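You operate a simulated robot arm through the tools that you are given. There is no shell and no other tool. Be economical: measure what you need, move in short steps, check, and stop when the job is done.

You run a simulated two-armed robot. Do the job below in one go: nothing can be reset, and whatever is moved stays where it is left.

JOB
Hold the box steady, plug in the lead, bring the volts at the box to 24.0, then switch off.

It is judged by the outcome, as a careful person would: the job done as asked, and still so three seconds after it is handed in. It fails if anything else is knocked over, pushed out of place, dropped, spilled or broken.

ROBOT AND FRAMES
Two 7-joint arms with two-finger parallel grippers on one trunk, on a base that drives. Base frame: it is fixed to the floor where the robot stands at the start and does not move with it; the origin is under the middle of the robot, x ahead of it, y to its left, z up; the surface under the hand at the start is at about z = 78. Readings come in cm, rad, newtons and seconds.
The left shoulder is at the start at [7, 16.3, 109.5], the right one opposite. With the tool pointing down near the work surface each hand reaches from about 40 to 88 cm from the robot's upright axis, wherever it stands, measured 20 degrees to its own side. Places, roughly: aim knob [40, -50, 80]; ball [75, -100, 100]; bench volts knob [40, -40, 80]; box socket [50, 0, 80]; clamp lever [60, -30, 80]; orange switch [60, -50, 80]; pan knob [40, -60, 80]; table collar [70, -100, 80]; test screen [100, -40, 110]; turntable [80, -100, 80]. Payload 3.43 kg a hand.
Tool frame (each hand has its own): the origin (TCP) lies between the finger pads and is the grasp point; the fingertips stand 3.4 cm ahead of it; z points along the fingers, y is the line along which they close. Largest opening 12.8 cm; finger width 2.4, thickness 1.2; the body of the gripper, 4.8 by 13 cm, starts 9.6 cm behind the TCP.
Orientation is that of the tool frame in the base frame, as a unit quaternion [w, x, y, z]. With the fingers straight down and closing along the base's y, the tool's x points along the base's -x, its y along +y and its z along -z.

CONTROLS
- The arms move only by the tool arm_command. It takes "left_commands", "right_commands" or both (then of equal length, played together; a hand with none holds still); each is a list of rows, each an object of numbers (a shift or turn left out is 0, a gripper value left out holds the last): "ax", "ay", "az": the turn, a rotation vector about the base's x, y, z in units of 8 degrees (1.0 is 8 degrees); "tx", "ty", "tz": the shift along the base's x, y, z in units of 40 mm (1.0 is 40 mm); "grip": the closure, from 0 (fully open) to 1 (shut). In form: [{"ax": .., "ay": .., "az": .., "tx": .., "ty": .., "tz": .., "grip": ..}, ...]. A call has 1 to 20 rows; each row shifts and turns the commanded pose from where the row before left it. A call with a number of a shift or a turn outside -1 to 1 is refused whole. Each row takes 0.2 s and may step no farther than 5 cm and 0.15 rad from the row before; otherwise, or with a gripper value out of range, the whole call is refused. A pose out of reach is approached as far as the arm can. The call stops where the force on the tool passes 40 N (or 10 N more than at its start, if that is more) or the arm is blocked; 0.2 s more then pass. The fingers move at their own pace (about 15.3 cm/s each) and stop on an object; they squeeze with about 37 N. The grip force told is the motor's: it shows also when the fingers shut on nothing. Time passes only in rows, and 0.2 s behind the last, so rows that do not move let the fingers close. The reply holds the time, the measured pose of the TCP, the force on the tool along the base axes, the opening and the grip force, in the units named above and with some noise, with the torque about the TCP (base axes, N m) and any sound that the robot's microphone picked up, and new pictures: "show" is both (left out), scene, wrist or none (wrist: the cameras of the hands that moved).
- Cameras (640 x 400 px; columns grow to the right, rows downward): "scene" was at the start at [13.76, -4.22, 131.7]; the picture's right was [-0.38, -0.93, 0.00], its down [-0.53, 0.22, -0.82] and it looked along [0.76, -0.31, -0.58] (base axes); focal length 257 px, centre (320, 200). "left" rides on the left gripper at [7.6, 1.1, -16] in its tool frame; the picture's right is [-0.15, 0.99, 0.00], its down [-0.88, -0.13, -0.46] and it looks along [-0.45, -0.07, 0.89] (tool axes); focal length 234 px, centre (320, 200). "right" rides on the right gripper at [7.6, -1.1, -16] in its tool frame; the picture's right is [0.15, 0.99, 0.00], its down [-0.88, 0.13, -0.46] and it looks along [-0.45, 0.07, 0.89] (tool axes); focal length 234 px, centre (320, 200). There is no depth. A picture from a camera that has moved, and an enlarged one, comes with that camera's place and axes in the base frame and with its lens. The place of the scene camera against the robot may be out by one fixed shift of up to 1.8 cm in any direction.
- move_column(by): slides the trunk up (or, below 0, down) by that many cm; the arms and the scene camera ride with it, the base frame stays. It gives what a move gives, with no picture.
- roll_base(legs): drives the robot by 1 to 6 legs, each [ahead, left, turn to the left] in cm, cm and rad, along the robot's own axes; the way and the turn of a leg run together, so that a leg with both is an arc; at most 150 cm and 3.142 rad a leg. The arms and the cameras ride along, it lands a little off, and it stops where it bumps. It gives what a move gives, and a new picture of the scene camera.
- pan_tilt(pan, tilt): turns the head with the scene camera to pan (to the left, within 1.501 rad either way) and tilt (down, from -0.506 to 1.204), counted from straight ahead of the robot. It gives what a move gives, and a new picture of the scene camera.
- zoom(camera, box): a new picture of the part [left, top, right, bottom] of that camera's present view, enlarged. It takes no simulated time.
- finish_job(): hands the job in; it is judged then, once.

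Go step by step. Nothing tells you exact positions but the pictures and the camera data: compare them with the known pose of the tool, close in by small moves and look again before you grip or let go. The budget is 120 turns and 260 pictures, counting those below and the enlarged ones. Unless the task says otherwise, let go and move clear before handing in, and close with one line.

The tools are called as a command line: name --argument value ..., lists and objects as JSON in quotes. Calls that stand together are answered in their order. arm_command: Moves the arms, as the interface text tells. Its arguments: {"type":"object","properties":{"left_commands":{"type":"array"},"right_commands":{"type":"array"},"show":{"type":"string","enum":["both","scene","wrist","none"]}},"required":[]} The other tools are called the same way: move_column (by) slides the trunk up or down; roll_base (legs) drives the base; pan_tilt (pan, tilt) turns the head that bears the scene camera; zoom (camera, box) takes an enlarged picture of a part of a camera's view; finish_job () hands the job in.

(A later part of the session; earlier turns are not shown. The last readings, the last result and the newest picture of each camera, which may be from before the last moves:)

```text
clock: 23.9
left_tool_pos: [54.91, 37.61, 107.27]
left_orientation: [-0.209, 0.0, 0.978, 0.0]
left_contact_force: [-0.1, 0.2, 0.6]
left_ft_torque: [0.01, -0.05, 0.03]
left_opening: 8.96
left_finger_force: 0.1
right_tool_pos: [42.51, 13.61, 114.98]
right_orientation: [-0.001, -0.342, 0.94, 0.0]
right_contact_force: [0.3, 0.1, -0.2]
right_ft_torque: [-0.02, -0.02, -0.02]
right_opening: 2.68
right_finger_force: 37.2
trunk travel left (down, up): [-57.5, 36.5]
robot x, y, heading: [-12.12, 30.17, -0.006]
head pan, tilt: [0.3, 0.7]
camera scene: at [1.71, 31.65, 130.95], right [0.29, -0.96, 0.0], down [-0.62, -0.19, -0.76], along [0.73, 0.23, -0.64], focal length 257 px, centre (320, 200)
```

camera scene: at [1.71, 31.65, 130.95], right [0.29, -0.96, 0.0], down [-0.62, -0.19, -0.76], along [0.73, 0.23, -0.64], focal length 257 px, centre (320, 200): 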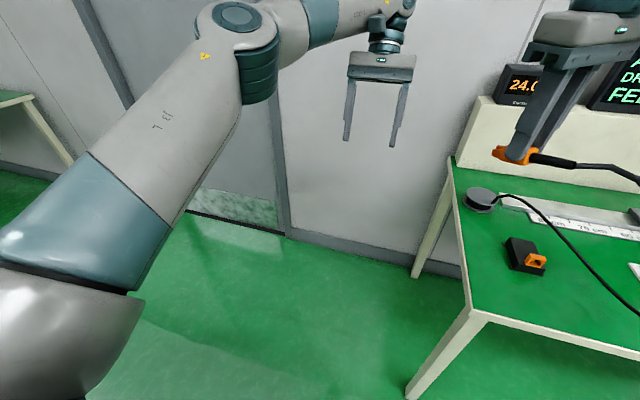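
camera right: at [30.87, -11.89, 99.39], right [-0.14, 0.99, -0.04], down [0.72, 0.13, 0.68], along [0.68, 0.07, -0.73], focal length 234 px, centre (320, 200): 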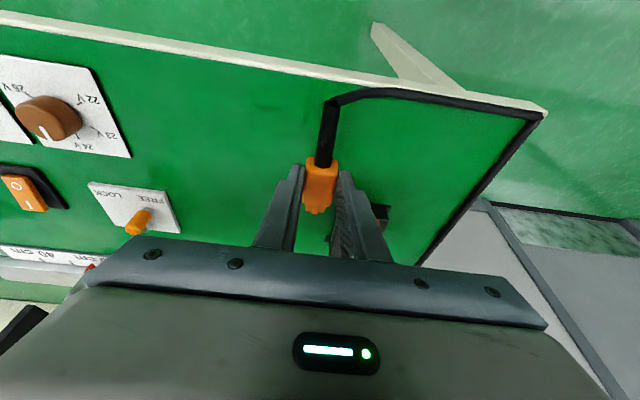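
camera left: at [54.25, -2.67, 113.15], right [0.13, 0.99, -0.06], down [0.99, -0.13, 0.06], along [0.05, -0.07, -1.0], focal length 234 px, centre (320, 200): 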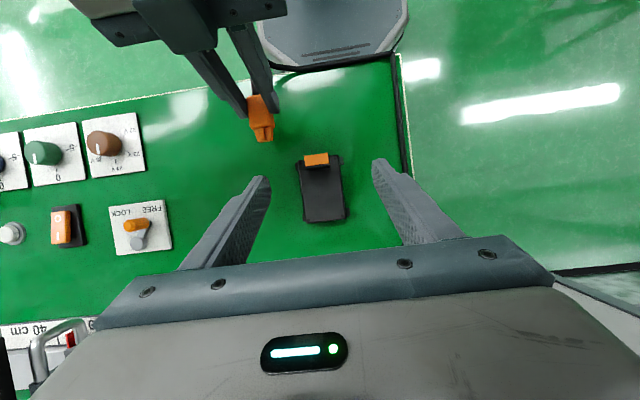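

The cable still clears the box. Next I'll go ahead and slightly left.

roll_base --legs '[[30, 12.7, 0]]'

```text
clock: 26.0
left_tool_pos: [84.79, 50.27, 107.3]
left_orientation: [-0.208, 0.0, 0.978, 0.001]
left_contact_force: [0.9, -0.6, -0.3]
left_ft_torque: [-0.02, 0.04, 0.02]
left_opening: 8.97
left_finger_force: 0.0
right_tool_pos: [72.69, 26.32, 114.85]
right_orientation: [0.0, -0.342, 0.94, 0.001]
right_contact_force: [-0.2, 0.4, -0.6]
right_ft_torque: [-0.03, 0.04, 0.05]
right_opening: 2.67
right_finger_force: 36.6
trunk travel left (down, up): [-57.5, 36.5]
robot x, y, heading: [18.04, 42.99, 0.001]
head pan, tilt: [0.3, 0.7]
camera scene: at [31.78, 44.31, 130.95], right [0.3, -0.96, 0.0], down [-0.62, -0.19, -0.76], along [0.73, 0.23, -0.64], focal length 257 px, centre (320, 200)
```

scene: 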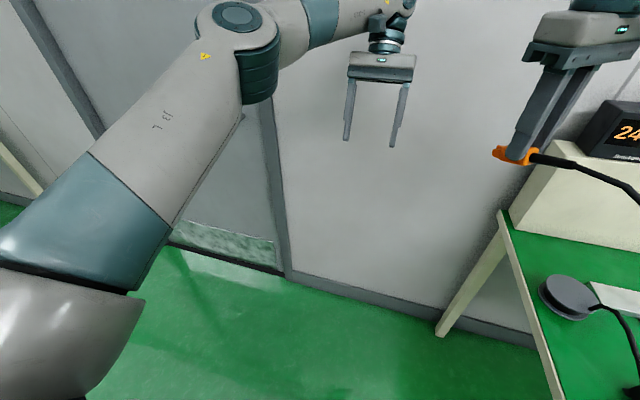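

Now I'll turn right 46° on the spot, with the head looking toward the work.

roll_base --legs '[[0, 0, -0.8]]'

pan_tilt --pan -0.1 --tilt 0.65

```text
clock: 28.5
left_tool_pos: [69.85, -0.22, 107.28]
left_orientation: [-0.191, 0.382, 0.9, 0.082]
left_contact_force: [0.7, 0.7, -0.3]
left_ft_torque: [0.03, 0.02, 0.01]
left_opening: 8.97
left_finger_force: 0.0
right_tool_pos: [44.03, -8.12, 114.83]
right_orientation: [0.0, 0.052, 0.999, 0.0]
right_contact_force: [0.5, -0.2, -0.6]
right_ft_torque: [0.03, -0.02, 0.01]
right_opening: 2.69
right_finger_force: 37.0
trunk travel left (down, up): [-57.5, 36.5]
robot x, y, heading: [18.21, 42.7, -0.799]
head pan, tilt: [0.3, 0.7]
camera scene: at [29.53, 34.04, 130.95], right [-0.48, -0.88, 0.0], down [-0.56, 0.31, -0.76], along [0.67, -0.37, -0.64], focal length 257 px, centre (320, 200)
```

scene: 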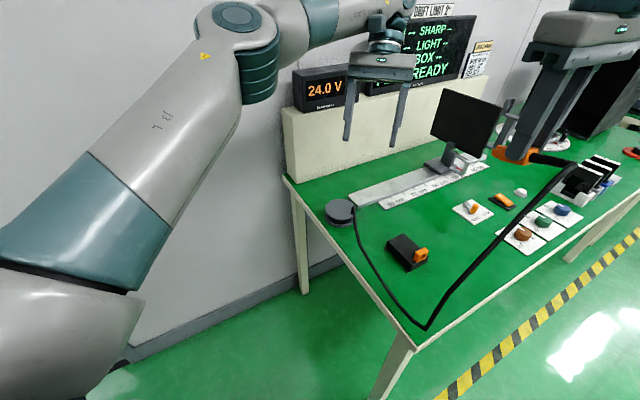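

```text
clock: 29.4
left_tool_pos: [69.81, -0.21, 107.35]
left_orientation: [-0.192, 0.383, 0.9, 0.082]
left_contact_force: [0.1, -0.2, 0.5]
left_ft_torque: [-0.03, -0.04, -0.01]
left_opening: 8.95
left_finger_force: 0.0
right_tool_pos: [44.1, -8.02, 115.02]
right_orientation: [0.0, 0.053, 0.999, 0.0]
right_contact_force: [-0.4, -0.1, 0.3]
right_ft_torque: [0.0, 0.01, -0.01]
right_opening: 2.68
right_finger_force: 37.1
trunk travel left (down, up): [-57.5, 36.5]
robot x, y, heading: [18.0, 42.62, -0.807]
head pan, tilt: [-0.099, 0.649]
camera scene: at [27.49, 31.35, 131.38], right [-0.79, -0.62, 0.0], down [-0.37, 0.48, -0.8], along [0.49, -0.63, -0.6], focal length 257 px, centre (320, 200)
```

scene: 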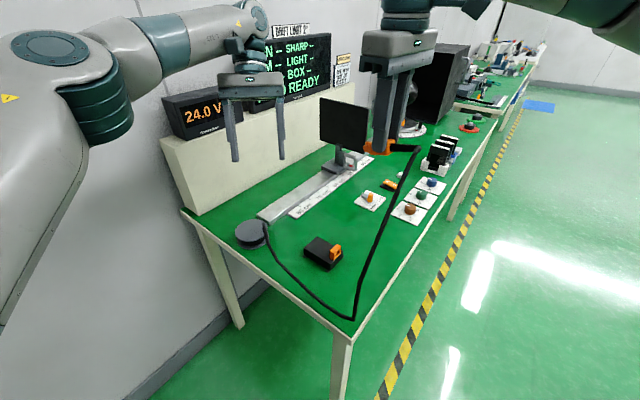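

The stance is good and the box hasn't moved. Now I'll reorient both hands: the left over the box, the right behind the socket.

arm_command --left_commands '[{"az": 0.955, "tx": -0.57, "ty": -0.17, "tz": -0.2}, {"az": 0.955, "tx": -0.57, "ty": -0.17, "tz": -0.2}, {"az": 0.955, "tx": -0.57, "ty": -0.17, "tz": -0.2}, {"az": 0.955, "tx": -0.57, "ty": -0.17, "tz": -0.2}, {"az": 0.955, "tx": -0.57, "ty": -0.17, "tz": -0.2}, {"az": 0.955, "tx": -0.57, "ty": -0.2, "tz": -0.2}, {"tz": -0.6}, {"tz": -0.8}, {}]' --right_commands '[{"az": 0.76, "ay": 0, "tx": -0.15}, {"ay": -1, "tx": -0.15}, {"ay": -1}, {"ty": 0.45}, {"ty": 0.43}, {"tz": -0.8}, {"tz": -0.8}, {"tz": -0.8}, {"tz": -0.8}]'

```text
clock: 31.4
left_tool_pos: [56.27, -4.43, 96.94]
left_orientation: [-0.207, 0.002, 0.978, 0.0]
left_contact_force: [1.1, 0.5, 0.5]
left_ft_torque: [0.01, -0.03, 0.0]
left_opening: 8.95
left_finger_force: 0.0
right_tool_pos: [42.71, -4.52, 101.93]
right_orientation: [0.14, 0.0, 0.99, 0.001]
right_contact_force: [1.2, 0.2, -0.4]
right_ft_torque: [0.01, 0.0, -0.03]
right_opening: 2.68
right_finger_force: 37.1
trunk travel left (down, up): [-57.5, 36.5]
robot x, y, heading: [18.08, 42.34, -0.804]
head pan, tilt: [-0.099, 0.649]
camera scene: at [27.47, 31.33, 131.38], right [-0.79, -0.62, 0.0], down [-0.37, 0.48, -0.8], along [0.49, -0.63, -0.6], focal length 257 px, centre (320, 200)
camera right: at [30.95, -5.66, 115.17], right [-0.14, 0.99, -0.04], down [0.72, 0.13, 0.68], along [0.68, 0.07, -0.73], focal length 234 px, centre (320, 200)
camera left: at [55.63, -3.35, 114.66], right [0.14, 0.99, -0.06], down [0.99, -0.13, 0.06], along [0.05, -0.07, -1.0], focal length 234 px, centre (320, 200)
```

scene: 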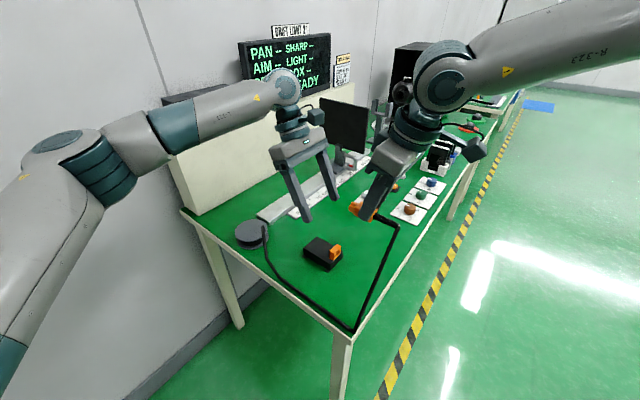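
right: 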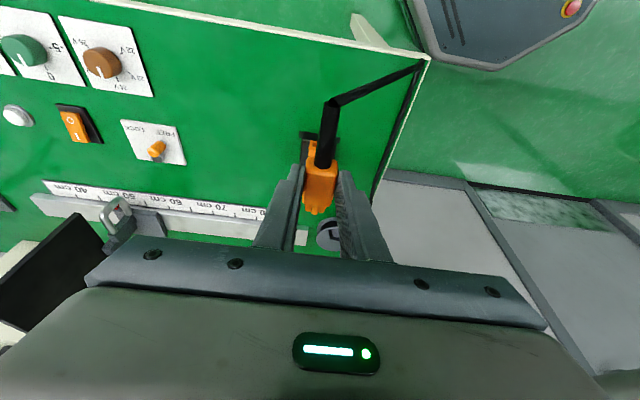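
left: 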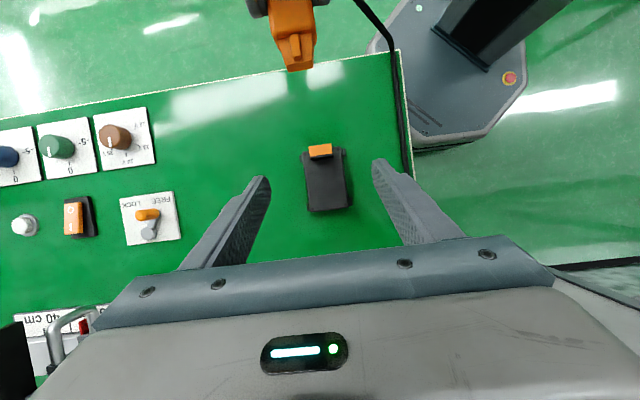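

All is reachable now. I'll lower the left hand and grip the box, and lower the right partway.

arm_command --left_commands '[{"tz": -0.8}, {"tz": -0.8}, {"tz": -0.8}, {"tz": -0.8}, {"tz": -0.42}, {}, {"grip": 0.45}, {"grip": 0.55}, {"grip": 0.7}, {"grip": 1}, {}]' --right_commands '[{"tz": -0.8}, {"tz": -0.8}, {"tz": -0.8}, {"tz": -0.8}, {}, {}, {}, {}, {}, {}, {}]'

zoom --camera "scene" --box '[260, 180, 420, 280]'

zoom --camera "left" --box '[200, 0, 440, 150]'

zoom --camera "right" --box '[240, 100, 400, 240]'

```text
clock: 33.8
left_tool_pos: [56.11, -4.28, 82.49]
left_orientation: [-0.208, 0.003, 0.978, 0.0]
left_contact_force: [-0.3, -0.2, 0.7]
left_ft_torque: [-0.03, -0.03, 0.0]
left_opening: 5.73
left_finger_force: 36.4
right_tool_pos: [42.79, -4.56, 89.31]
right_orientation: [0.14, -0.001, 0.99, 0.0]
right_contact_force: [-0.2, -0.1, 0.2]
right_ft_torque: [-0.01, 0.0, 0.01]
right_opening: 2.7
right_finger_force: 37.4
trunk travel left (down, up): [-57.5, 36.5]
robot x, y, heading: [18.06, 42.88, -0.809]
head pan, tilt: [-0.099, 0.649]
camera scene: at [27.47, 31.34, 131.38], right [-0.79, -0.62, 0.0], down [-0.37, 0.48, -0.8], along [0.49, -0.63, -0.6], focal length 257 px, centre (320, 200)
camera right: at [30.92, -5.71, 102.42], right [-0.14, 0.99, -0.04], down [0.72, 0.13, 0.68], along [0.68, 0.07, -0.73], focal length 234 px, centre (320, 200)
camera left: at [55.59, -3.3, 100.2], right [0.14, 0.99, -0.06], down [0.99, -0.13, 0.06], along [0.05, -0.07, -1.0], focal length 234 px, centre (320, 200)
```

scene: 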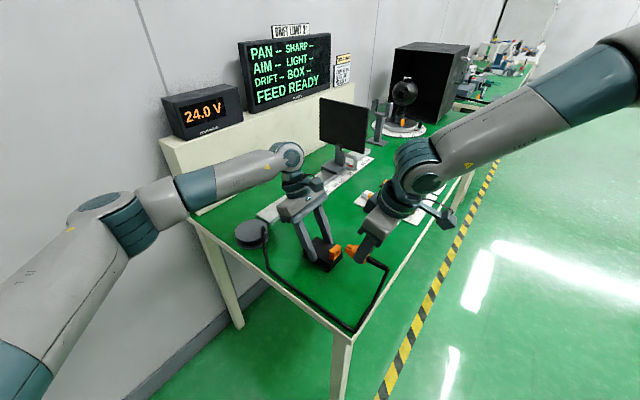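
right: 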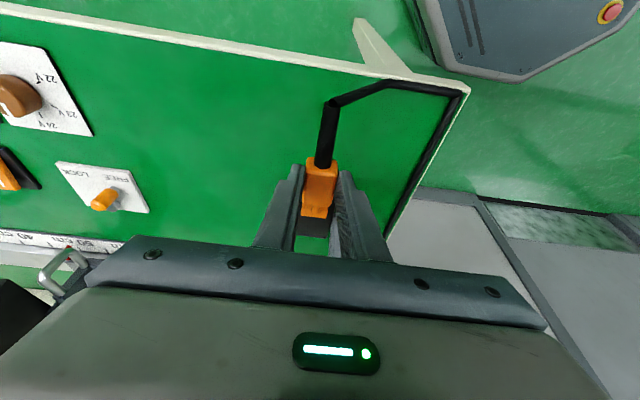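
left: 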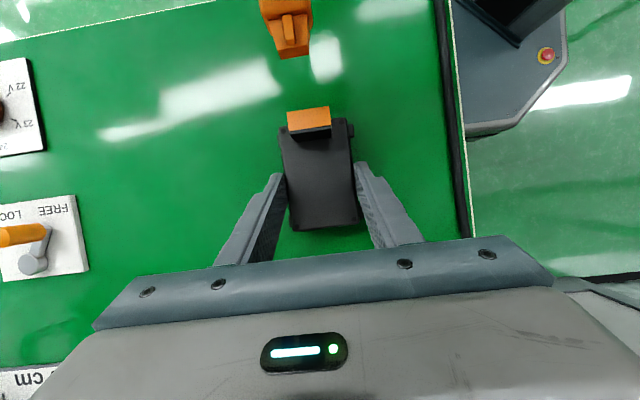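

```text
4.00 times, centred on (340, 230) of scene
camera zoom: at [27.47, 31.34, 131.38], right [-0.79, -0.62, 0.0], down [-0.37, 0.48, -0.8], along [0.49, -0.63, -0.6], focal length 1028 px, centre (240, 80)
```

zoom: 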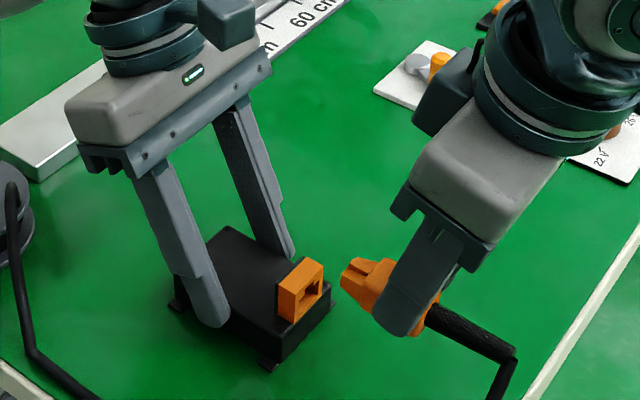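

```text
2.67 times, centred on (320, 75) of left
camera zoom: at [55.59, -3.3, 100.2], right [0.14, 0.99, -0.06], down [0.99, -0.13, 0.06], along [0.05, -0.07, -1.0], focal length 624 px, centre (320, 533)
```

zoom: 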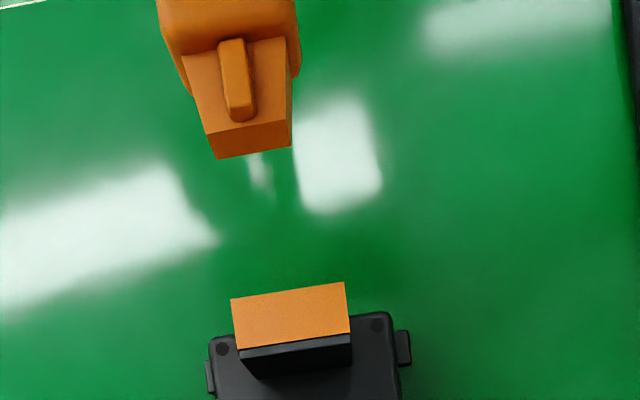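

```text
2.86 times, centred on (320, 170) of right
camera zoom: at [30.92, -5.71, 102.42], right [-0.14, 0.99, -0.04], down [0.72, 0.13, 0.68], along [0.68, 0.07, -0.73], focal length 669 px, centre (320, 286)
```

zoom: 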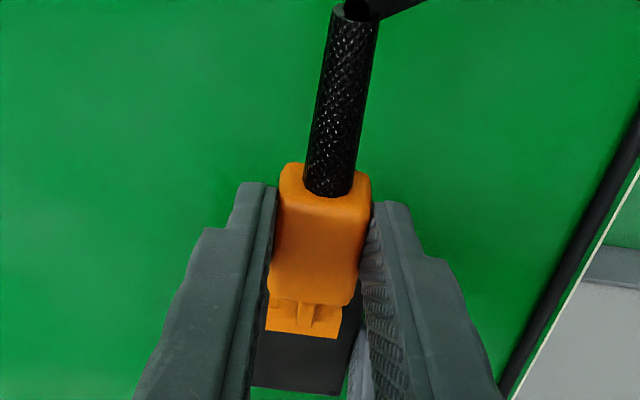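

The view is very clear: the plug's rib is up, matching the notch. I'll zoom tightly on the socket and plug nose to get the mouth height.

zoom --camera "scene" --box '[320, 236, 368, 266]'

zoom --camera "left" --box '[270, 90, 350, 140]'

```text
13.33 times, centred on (344, 251) of scene
camera zoom: at [27.47, 31.34, 131.38], right [-0.79, -0.62, 0.0], down [-0.37, 0.48, -0.8], along [0.49, -0.63, -0.6], focal length 3427 px, centre (0, -480)
```

zoom: 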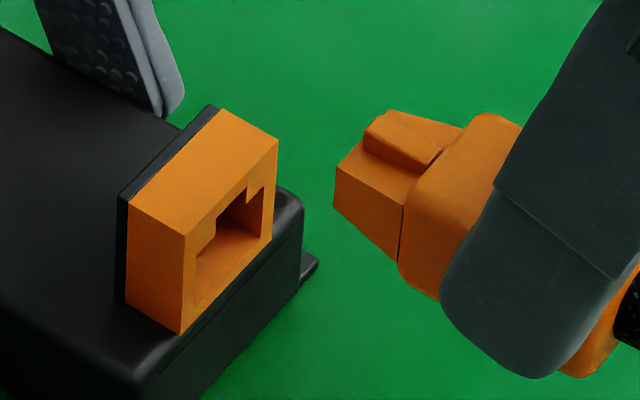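

```text
8.00 times, centred on (310, 115) of left
camera zoom: at [55.59, -3.3, 100.2], right [0.14, 0.99, -0.06], down [0.99, -0.13, 0.06], along [0.05, -0.07, -1.0], focal length 1873 px, centre (400, 880)
```

zoom: 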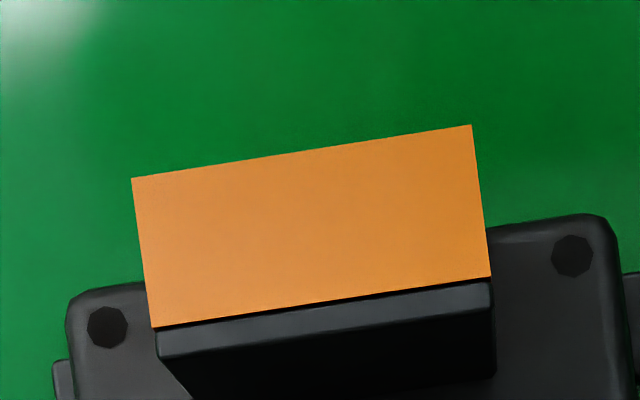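

The geometry agrees across cameras: yaw 0, nose and socket within 0.1 cm in y, mouth centre at z≈81.8, and nose centre now at 86.4. I'll lower 4.5 cm, advance 0.9 cm and check.

arm_command --right_commands '[{"tz": -0.5}, {"tz": -0.4, "tx": 0.12}, {"tz": -0.22, "tx": 0.1, "ty": 0.013}, {}]' --show "none"

zoom --camera "scene" --box '[320, 236, 368, 266]'

zoom --camera "left" --box '[260, 60, 356, 120]'

zoom --camera "right" --box '[280, 170, 360, 220]'

```text
clock: 34.8
left_tool_pos: [56.23, -4.45, 82.48]
left_orientation: [-0.208, 0.001, 0.978, -0.001]
left_contact_force: [0.1, 1.3, 0.5]
left_ft_torque: [-0.02, -0.02, -0.02]
left_opening: 5.73
left_finger_force: 36.8
right_tool_pos: [43.75, -4.5, 84.94]
right_orientation: [0.139, 0.0, 0.99, 0.001]
right_contact_force: [0.1, -0.4, -0.4]
right_ft_torque: [-0.01, -0.01, -0.01]
right_opening: 2.67
right_finger_force: 37.3
trunk travel left (down, up): [-57.5, 36.5]
robot x, y, heading: [18.0, 42.61, -0.809]
head pan, tilt: [-0.099, 0.649]
```

```text
13.33 times, centred on (344, 251) of scene
camera zoom: at [27.48, 31.34, 131.38], right [-0.79, -0.62, 0.0], down [-0.37, 0.48, -0.8], along [0.49, -0.63, -0.6], focal length 3427 px, centre (0, -480)
```

zoom: 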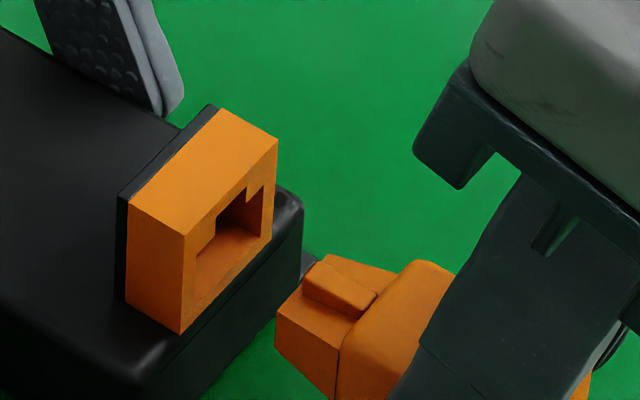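

```text
6.67 times, centred on (308, 90) of left
camera zoom: at [55.6, -3.3, 100.2], right [0.14, 0.99, -0.06], down [0.99, -0.13, 0.06], along [0.05, -0.07, -1.0], focal length 1561 px, centre (400, 933)
```

zoom: 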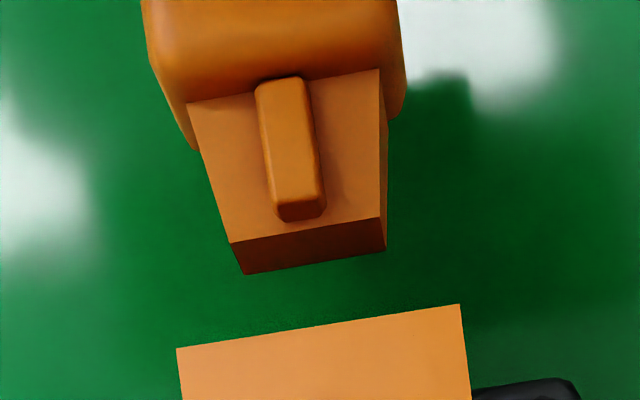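

```text
8.00 times, centred on (320, 195) of right
camera zoom: at [31.87, -5.62, 97.96], right [-0.14, 0.99, -0.04], down [0.72, 0.13, 0.68], along [0.68, 0.07, -0.73], focal length 1873 px, centre (320, 240)
```

zoom: 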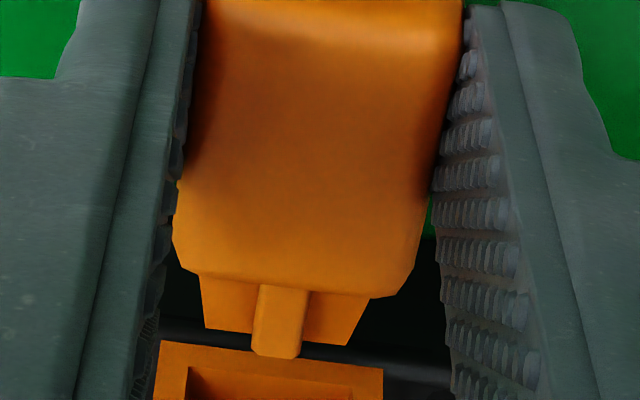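

The nose is aligned within a millimetre. I'll trim 0.9 mm in +y and 0.8 mm up, then advance to the mouth and check.

arm_command --right_commands '[{"ty": 0.022, "tz": 0.02}, {"tx": 0.12}, {"tx": 0.12}, {"tx": 0.1}, {}]' --show "none"

zoom --camera "scene" --box '[320, 236, 368, 266]'

zoom --camera "right" --box '[280, 170, 360, 220]'

zoom --camera "left" --box '[260, 60, 356, 120]'

```text
clock: 36.0
left_tool_pos: [56.17, -4.23, 82.44]
left_orientation: [-0.208, 0.002, 0.978, 0.001]
left_contact_force: [0.6, 1.1, 0.1]
left_ft_torque: [0.01, -0.05, 0.02]
left_opening: 5.72
left_finger_force: 37.0
right_tool_pos: [45.07, -4.44, 84.9]
right_orientation: [0.139, -0.001, 0.99, 0.0]
right_contact_force: [-0.5, 0.0, -0.6]
right_ft_torque: [0.01, -0.01, 0.0]
right_opening: 2.68
right_finger_force: 36.8
trunk travel left (down, up): [-57.5, 36.5]
robot x, y, heading: [17.77, 42.78, -0.807]
head pan, tilt: [-0.099, 0.649]
```

```text
13.33 times, centred on (344, 251) of scene
camera zoom: at [27.47, 31.34, 131.38], right [-0.79, -0.62, 0.0], down [-0.37, 0.48, -0.8], along [0.49, -0.63, -0.6], focal length 3427 px, centre (0, -480)
```

zoom: 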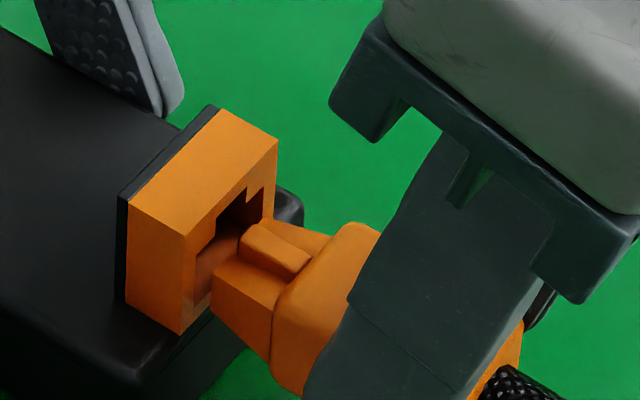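

```text
8.00 times, centred on (320, 195) of right
camera zoom: at [33.26, -5.52, 98.07], right [-0.14, 0.99, -0.04], down [0.72, 0.13, 0.68], along [0.68, 0.07, -0.73], focal length 1873 px, centre (320, 240)
```

zoom: 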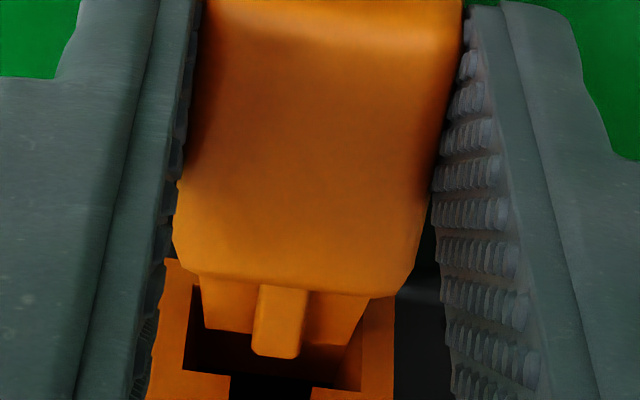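

```text
6.67 times, centred on (308, 90) of left
camera zoom: at [55.59, -3.3, 100.2], right [0.14, 0.99, -0.06], down [0.99, -0.13, 0.06], along [0.05, -0.07, -1.0], focal length 1561 px, centre (400, 933)
```

zoom: 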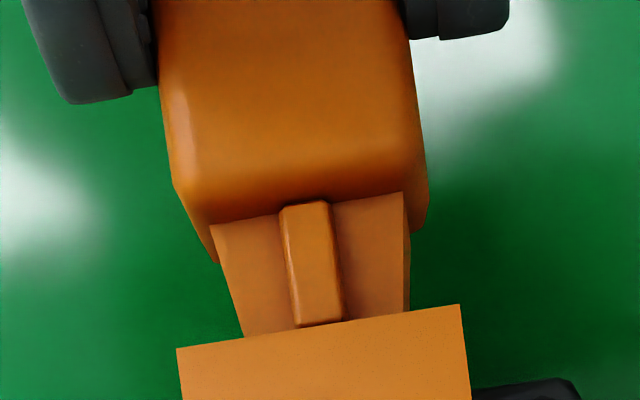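

The nose is just before the mouth, with ample sideways clearance. I'll take one tight look at its height.

zoom --camera "scene" --box '[331, 248, 347, 262]'

```text
16.00 times, centred on (339, 255) of scene
camera zoom: at [27.47, 31.34, 131.38], right [-0.79, -0.62, 0.0], down [-0.37, 0.48, -0.8], along [0.49, -0.63, -0.6], focal length 4112 px, centre (16, -680)
```

zoom: 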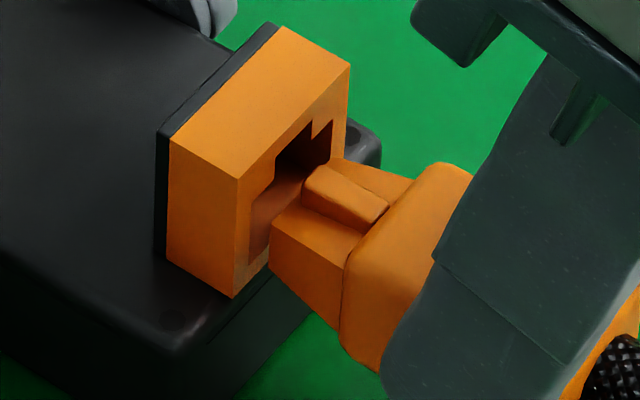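

I'll raise it another 1.2 mm and then push in slowly in small steps.

arm_command --right_commands '[{"tz": 0.03, "ty": 0.01}, {"tx": 0.08}, {"tx": 0.08}, {"tx": 0.08}, {}]' --show "none"

zoom --camera "scene" --box '[331, 248, 347, 262]'

zoom --camera "right" --box '[280, 170, 360, 220]'

```text
clock: 37.2
left_tool_pos: [56.47, -4.39, 82.47]
left_orientation: [-0.206, 0.0, 0.979, 0.001]
left_contact_force: [28.8, 1.0, 0.9]
left_ft_torque: [-0.02, -0.62, 0.02]
left_opening: 5.76
left_finger_force: 36.7
right_tool_pos: [45.95, -4.33, 84.93]
right_orientation: [0.137, 0.0, 0.991, 0.001]
right_contact_force: [-25.9, -0.5, 0.8]
right_ft_torque: [0.01, 0.98, -0.01]
right_opening: 2.67
right_finger_force: 37.1
trunk travel left (down, up): [-57.5, 36.5]
robot x, y, heading: [18.3, 42.61, -0.802]
head pan, tilt: [-0.099, 0.649]
```

```text
16.00 times, centred on (339, 255) of scene
camera zoom: at [27.48, 31.36, 131.38], right [-0.79, -0.62, 0.0], down [-0.37, 0.48, -0.8], along [0.49, -0.63, -0.6], focal length 4112 px, centre (16, -680)
```

zoom: 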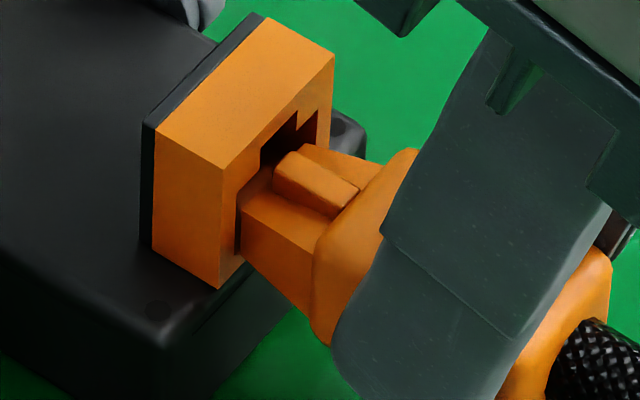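

```text
8.00 times, centred on (320, 195) of right
camera zoom: at [34.17, -5.45, 98.09], right [-0.14, 0.99, -0.04], down [0.72, 0.13, 0.68], along [0.68, 0.07, -0.73], focal length 1873 px, centre (320, 240)
```

zoom: 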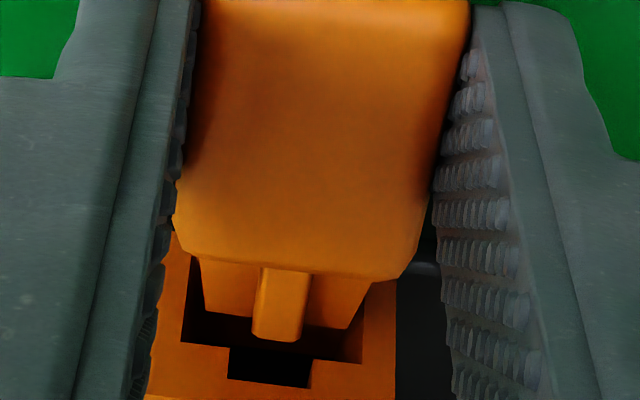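

It touched the lower lip of the mouth: the nose is about 3 mm too low, and the push moved the held box about 3 mm. I'll back off, raise 3 mm and look again before pushing.

arm_command --right_commands '[{"tx": -0.1}, {"tx": -0.06}, {"tz": 0.075}, {}, {}]' --show "none"

zoom --camera "scene" --box '[331, 248, 347, 262]'

zoom --camera "right" --box '[280, 170, 360, 220]'

```text
clock: 38.4
left_tool_pos: [56.04, -4.3, 82.59]
left_orientation: [-0.209, 0.002, 0.978, 0.001]
left_contact_force: [-2.6, 0.2, 0.8]
left_ft_torque: [-0.12, 0.01, -0.07]
left_opening: 5.73
left_finger_force: 37.1
right_tool_pos: [45.36, -4.48, 85.28]
right_orientation: [0.139, 0.001, 0.99, 0.0]
right_contact_force: [0.3, 0.5, -0.9]
right_ft_torque: [0.02, -0.01, 0.02]
right_opening: 2.69
right_finger_force: 37.2
trunk travel left (down, up): [-57.5, 36.5]
robot x, y, heading: [17.93, 42.55, -0.803]
head pan, tilt: [-0.099, 0.649]
```

```text
16.00 times, centred on (339, 255) of scene
camera zoom: at [27.44, 31.34, 131.38], right [-0.79, -0.62, 0.0], down [-0.37, 0.48, -0.8], along [0.49, -0.63, -0.6], focal length 4112 px, centre (16, -680)
```

zoom: 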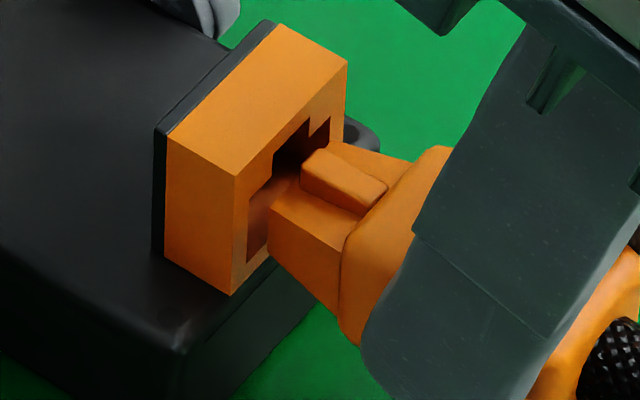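

```text
8.00 times, centred on (320, 195) of right
camera zoom: at [33.56, -5.47, 98.46], right [-0.14, 0.99, -0.04], down [0.72, 0.13, 0.68], along [0.68, 0.07, -0.73], focal length 1873 px, centre (320, 240)
```

zoom: 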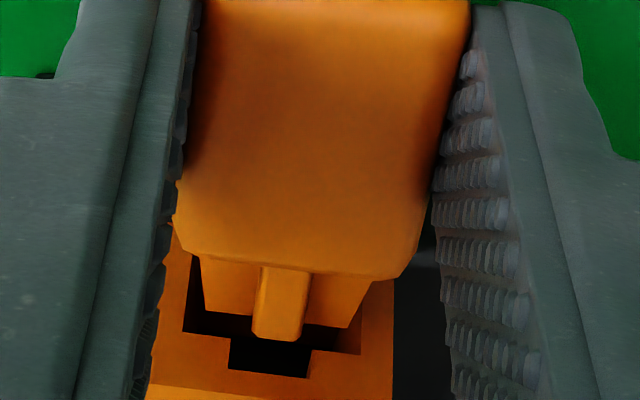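

The nose is now centred in the mouth. The plug slipped back about 3 mm in the grip but is still straight. I'll advance 0.7 cm and check the force.

arm_command --right_commands '[{"tx": 0.06}, {"tx": 0.06}, {"tx": 0.06}, {}]' --show "none"

zoom --camera "scene" --box '[331, 248, 347, 262]'

zoom --camera "right" --box '[280, 170, 360, 220]'

```text
clock: 39.4
left_tool_pos: [56.03, -4.29, 82.46]
left_orientation: [-0.209, 0.001, 0.978, 0.0]
left_contact_force: [-1.2, 0.7, 0.3]
left_ft_torque: [-0.01, -0.02, -0.03]
left_opening: 5.72
left_finger_force: 36.8
right_tool_pos: [46.02, -4.38, 85.28]
right_orientation: [0.139, 0.0, 0.99, 0.0]
right_contact_force: [-0.5, 0.5, -0.6]
right_ft_torque: [-0.02, 0.0, -0.01]
right_opening: 2.7
right_finger_force: 37.3
trunk travel left (down, up): [-57.5, 36.5]
robot x, y, heading: [17.82, 42.48, -0.806]
head pan, tilt: [-0.099, 0.649]
```

```text
16.00 times, centred on (339, 255) of scene
camera zoom: at [27.45, 31.34, 131.38], right [-0.79, -0.62, 0.0], down [-0.37, 0.48, -0.8], along [0.49, -0.63, -0.6], focal length 4112 px, centre (16, -680)
```

zoom: 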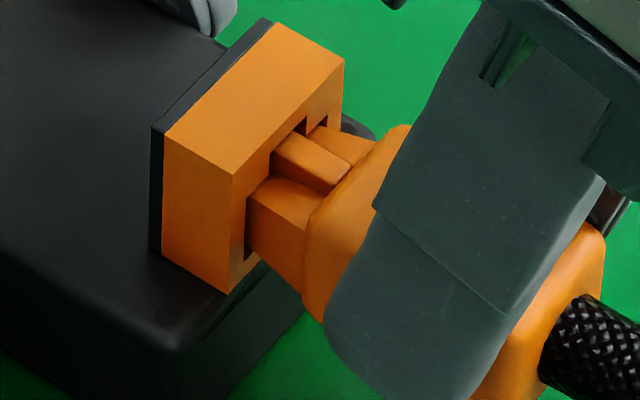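

```text
8.00 times, centred on (320, 195) of right
camera zoom: at [34.27, -5.49, 98.44], right [-0.14, 0.99, -0.04], down [0.72, 0.13, 0.68], along [0.68, 0.07, -0.73], focal length 1873 px, centre (320, 240)
```

zoom: 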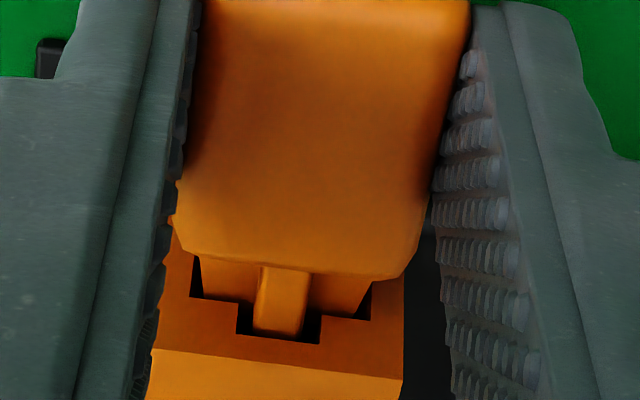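

It's sliding in with no force and the rib is centred in the notch. I'll keep pushing in small steps.

arm_command --right_commands '[{"tx": 0.06}, {"tx": 0.06}, {"tx": 0.06}, {"tx": 0.06}, {"tx": 0.05}, {}]' --show "scene"

zoom --camera "scene" --box '[331, 248, 347, 262]'

zoom --camera "right" --box '[280, 170, 360, 220]'

```text
clock: 40.8
left_tool_pos: [56.44, -4.3, 82.56]
left_orientation: [-0.206, 0.0, 0.978, 0.002]
left_contact_force: [13.0, -0.4, -0.1]
left_ft_torque: [-0.07, -0.17, -0.07]
left_opening: 5.68
left_finger_force: 37.0
right_tool_pos: [47.11, -4.39, 85.18]
right_orientation: [0.139, -0.001, 0.99, 0.0]
right_contact_force: [-16.6, 0.2, 3.4]
right_ft_torque: [0.0, 0.32, -0.05]
right_opening: 2.66
right_finger_force: 36.4
trunk travel left (down, up): [-57.5, 36.5]
robot x, y, heading: [18.03, 42.85, -0.8]
head pan, tilt: [-0.099, 0.649]
camera scene: at [27.42, 31.35, 131.39], right [-0.79, -0.62, 0.0], down [-0.37, 0.48, -0.8], along [0.49, -0.63, -0.6], focal length 257 px, centre (320, 200)
```

scene: 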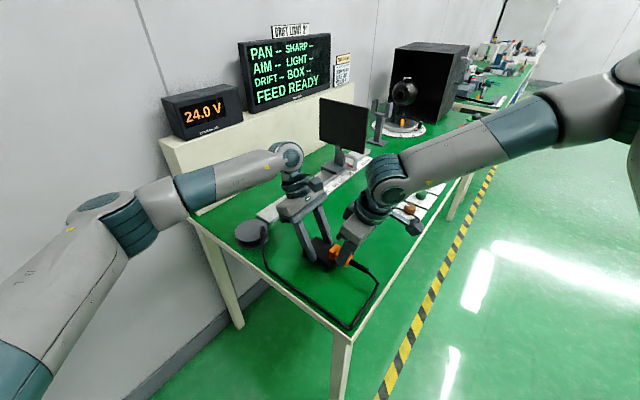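

```text
16.00 times, centred on (339, 255) of scene
camera zoom: at [27.42, 31.35, 131.39], right [-0.79, -0.62, 0.0], down [-0.37, 0.48, -0.8], along [0.49, -0.63, -0.6], focal length 4112 px, centre (16, -680)
```

zoom: 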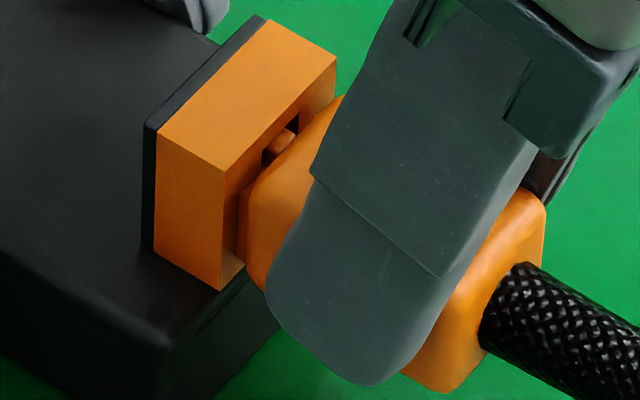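

```text
8.00 times, centred on (320, 195) of right
camera zoom: at [35.34, -5.48, 98.44], right [-0.14, 0.99, -0.04], down [0.72, 0.13, 0.68], along [0.68, 0.07, -0.73], focal length 1873 px, centre (320, 240)
```

zoom: 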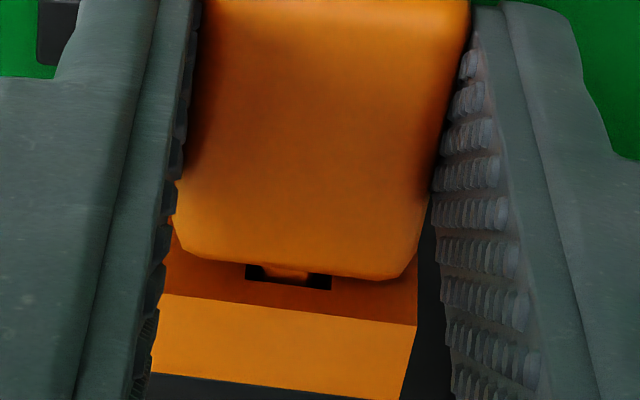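

It's nearly seated, with about 17 N resistance and a small gap left. I'll push a little further and listen for a click.

arm_command --right_commands '[{"tx": 0.05}, {"tx": 0.05}, {"tx": 0.05}, {}]' --left_commands '[{"tx": -0.02}, {"tx": -0.02}, {"tx": -0.02}, {}]' --show "scene"

zoom --camera "scene" --box '[331, 248, 347, 262]'

zoom --camera "right" --box '[280, 170, 360, 220]'

```text
clock: 41.8
left_tool_pos: [56.09, -4.28, 82.54]
left_orientation: [-0.208, 0.001, 0.978, 0.0]
left_contact_force: [28.2, 0.8, 4.1]
left_ft_torque: [0.05, -0.42, 0.1]
left_opening: 5.77
left_finger_force: 38.0
right_tool_pos: [47.75, -4.3, 85.29]
right_orientation: [0.138, 0.001, 0.99, 0.0]
right_contact_force: [-28.7, 1.0, 2.0]
right_ft_torque: [0.03, 0.89, 0.01]
right_opening: 2.68
right_finger_force: 36.7
trunk travel left (down, up): [-57.5, 36.5]
robot x, y, heading: [18.3, 42.47, -0.807]
head pan, tilt: [-0.099, 0.649]
camera scene: at [27.44, 31.4, 131.39], right [-0.79, -0.62, 0.0], down [-0.37, 0.48, -0.8], along [0.49, -0.63, -0.6], focal length 257 px, centre (320, 200)
```

scene: 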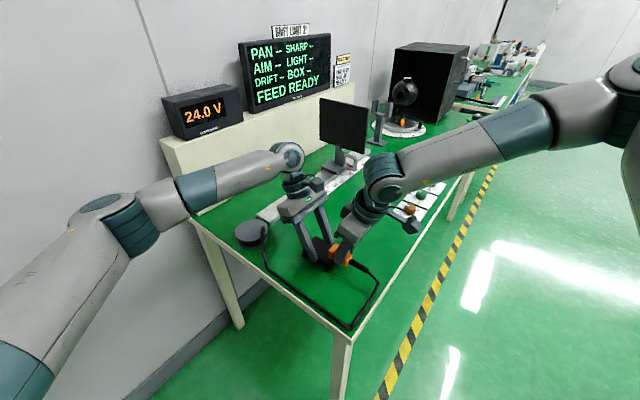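

```text
16.00 times, centred on (339, 255) of scene
camera zoom: at [27.44, 31.4, 131.39], right [-0.79, -0.62, 0.0], down [-0.37, 0.48, -0.8], along [0.49, -0.63, -0.6], focal length 4112 px, centre (16, -680)
```

zoom: 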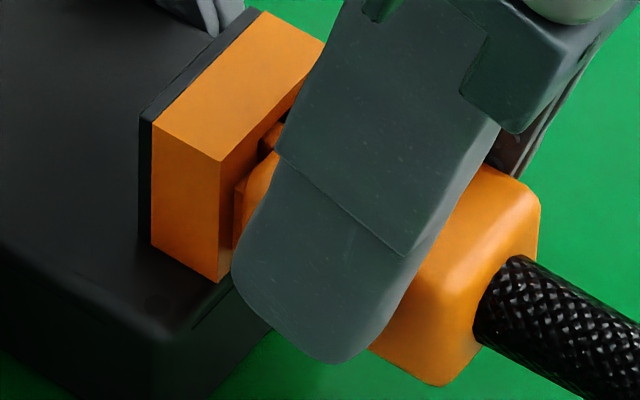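

```text
8.00 times, centred on (320, 195) of right
camera zoom: at [35.99, -5.45, 98.48], right [-0.14, 0.99, -0.04], down [0.72, 0.13, 0.68], along [0.68, 0.07, -0.73], focal length 1873 px, centre (320, 240)
```

zoom: 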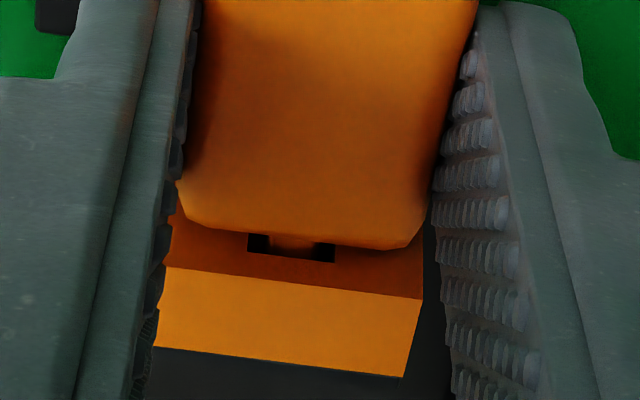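

The plug slips in the fingers at about 28 N, so it may be seated or just short of it. I'll check the screen and the gap.

zoom --camera "scene" --box '[150, 20, 370, 140]'

zoom --camera "left" --box '[260, 60, 356, 120]'

```text
2.91 times, centred on (260, 80) of scene
camera zoom: at [27.44, 31.4, 131.39], right [-0.79, -0.62, 0.0], down [-0.37, 0.48, -0.8], along [0.49, -0.63, -0.6], focal length 748 px, centre (494, 549)
```

zoom: 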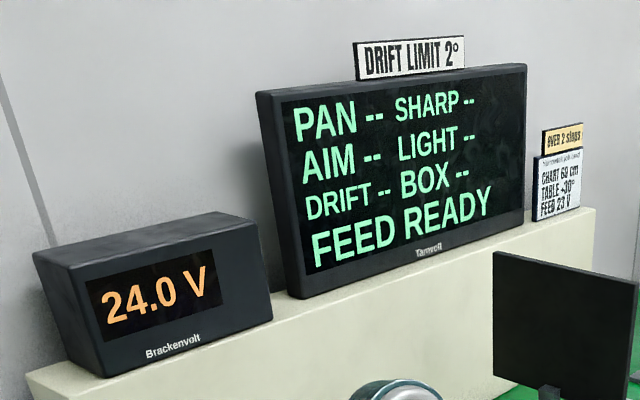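

```text
6.67 times, centred on (308, 90) of left
camera zoom: at [55.4, -3.25, 100.23], right [0.14, 0.99, -0.06], down [0.99, -0.13, 0.06], along [0.05, -0.07, -1.0], focal length 1561 px, centre (400, 933)
```

zoom: 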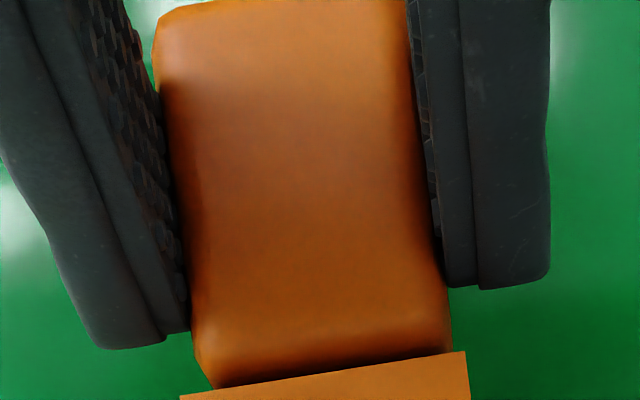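

The gap is tiny and no progress came from raising 17 N to 28 N. I'll wiggle gently under pressure to make sure it's home.

arm_command --right_commands '[{"tz": -0.03}, {"tx": 0.03, "tz": -0.02}, {"ty": 0.03}, {"ty": -0.06}, {"ty": 0.03}, {"tz": 0.05, "tx": 0.02}, {}]' --show "none"

zoom --camera "right" --box '[280, 170, 360, 220]'

zoom --camera "scene" --box '[331, 248, 347, 262]'

```text
clock: 43.4
left_tool_pos: [56.04, -4.38, 82.62]
left_orientation: [-0.208, 0.002, 0.978, 0.0]
left_contact_force: [22.8, -2.6, 7.5]
left_ft_torque: [-0.07, -0.11, 0.37]
left_opening: 5.74
left_finger_force: 36.6
right_tool_pos: [47.88, -4.43, 85.41]
right_orientation: [0.138, 0.0, 0.99, 0.0]
right_contact_force: [-20.8, 5.0, -5.6]
right_ft_torque: [0.13, 0.87, 0.13]
right_opening: 2.7
right_finger_force: 37.1
trunk travel left (down, up): [-57.5, 36.5]
robot x, y, heading: [18.31, 42.23, -0.806]
head pan, tilt: [-0.099, 0.649]
```

```text
8.00 times, centred on (320, 195) of right
camera zoom: at [36.08, -5.53, 98.48], right [-0.14, 0.99, -0.04], down [0.72, 0.13, 0.68], along [0.68, 0.07, -0.73], focal length 1873 px, centre (320, 240)
```

zoom: 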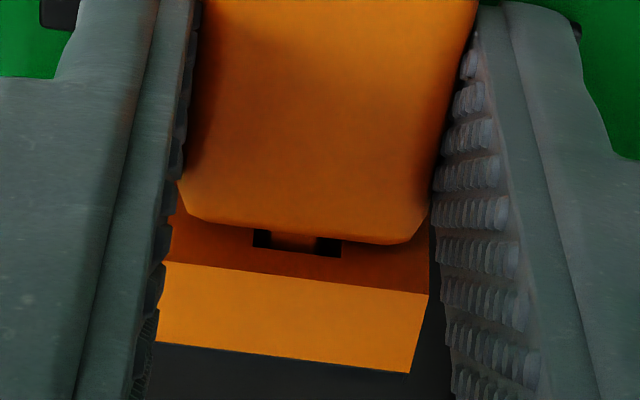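

```text
16.00 times, centred on (339, 255) of scene
camera zoom: at [27.49, 31.38, 131.38], right [-0.79, -0.62, 0.0], down [-0.37, 0.48, -0.8], along [0.49, -0.63, -0.6], focal length 4112 px, centre (16, -680)
```

zoom: 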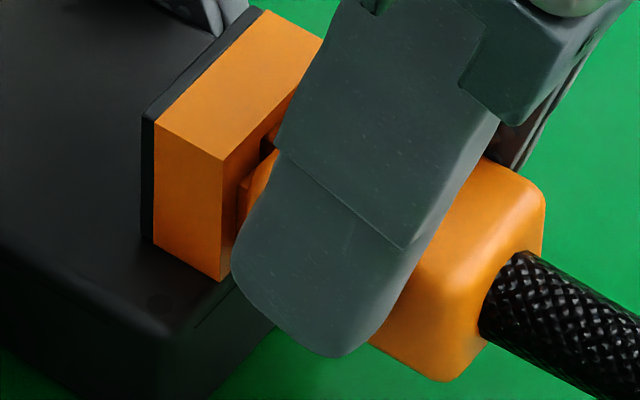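

There is still about a 2 mm gap. To push harder without slipping, I'll relax the push and shift the left grip forward so its fingers back up the box's front ears. Then I'll free the right hand to push on the plug's rear shoulders.

arm_command --right_commands '[{"tx": -0.05}, {"tx": -0.05}, {}, {}, {}, {}, {}, {}, {}, {}, {}]' --left_commands '[{}, {}, {"grip": 0.5}, {"grip": 0.45}, {"tx": -0.15}, {"tx": -0.15}, {"tx": -0.12}, {"grip": 0.55}, {"grip": 0.7}, {"grip": 1}, {}]' --show "scene"

zoom --camera "left" --box '[200, 50, 440, 200]'

zoom --camera "scene" --box '[300, 220, 380, 270]'

```text
clock: 45.8
left_tool_pos: [54.22, -4.43, 82.52]
left_orientation: [-0.208, 0.002, 0.978, 0.0]
left_contact_force: [-0.7, 0.1, 0.7]
left_ft_torque: [0.0, -0.03, -0.02]
left_opening: 5.72
left_finger_force: 37.0
right_tool_pos: [47.59, -4.42, 85.4]
right_orientation: [0.139, 0.001, 0.99, 0.0]
right_contact_force: [-0.2, -0.4, -1.3]
right_ft_torque: [-0.01, 0.05, 0.01]
right_opening: 2.7
right_finger_force: 36.7
trunk travel left (down, up): [-57.5, 36.5]
robot x, y, heading: [18.36, 42.77, -0.81]
head pan, tilt: [-0.099, 0.649]
camera scene: at [27.46, 31.34, 131.38], right [-0.79, -0.62, 0.0], down [-0.37, 0.48, -0.8], along [0.49, -0.63, -0.6], focal length 257 px, centre (320, 200)
```

scene: 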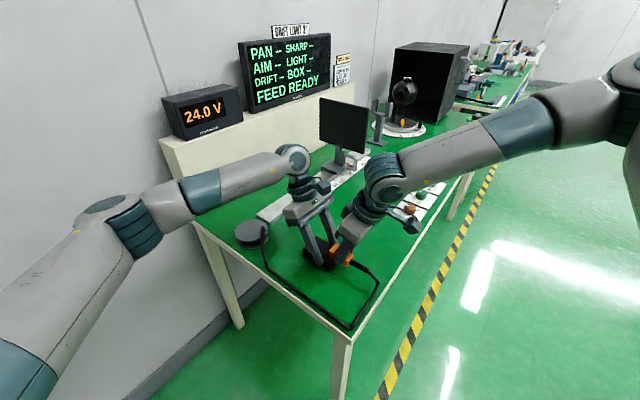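

```text
2.67 times, centred on (320, 125) of left
camera zoom: at [53.65, -3.32, 100.2], right [0.14, 0.99, -0.06], down [0.99, -0.13, 0.06], along [0.05, -0.07, -1.0], focal length 624 px, centre (320, 400)
```

zoom: 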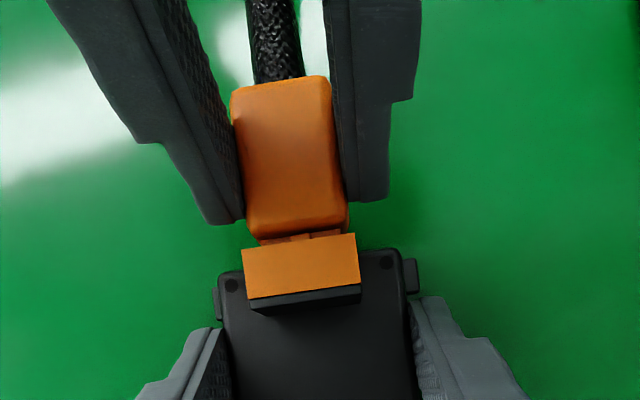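

```text
8.00 times, centred on (340, 245) of scene
camera zoom: at [27.46, 31.34, 131.38], right [-0.79, -0.62, 0.0], down [-0.37, 0.48, -0.8], along [0.49, -0.63, -0.6], focal length 2056 px, centre (160, -160)
```

zoom: 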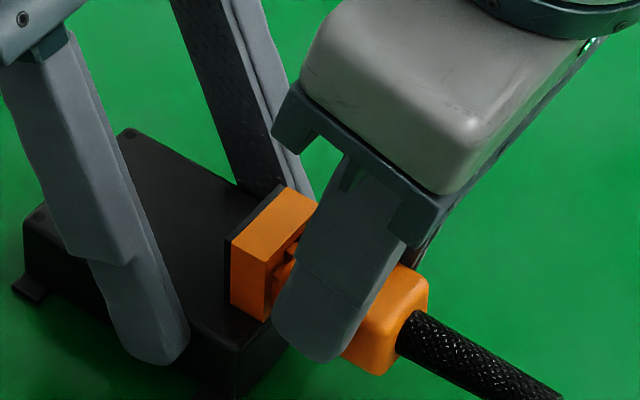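

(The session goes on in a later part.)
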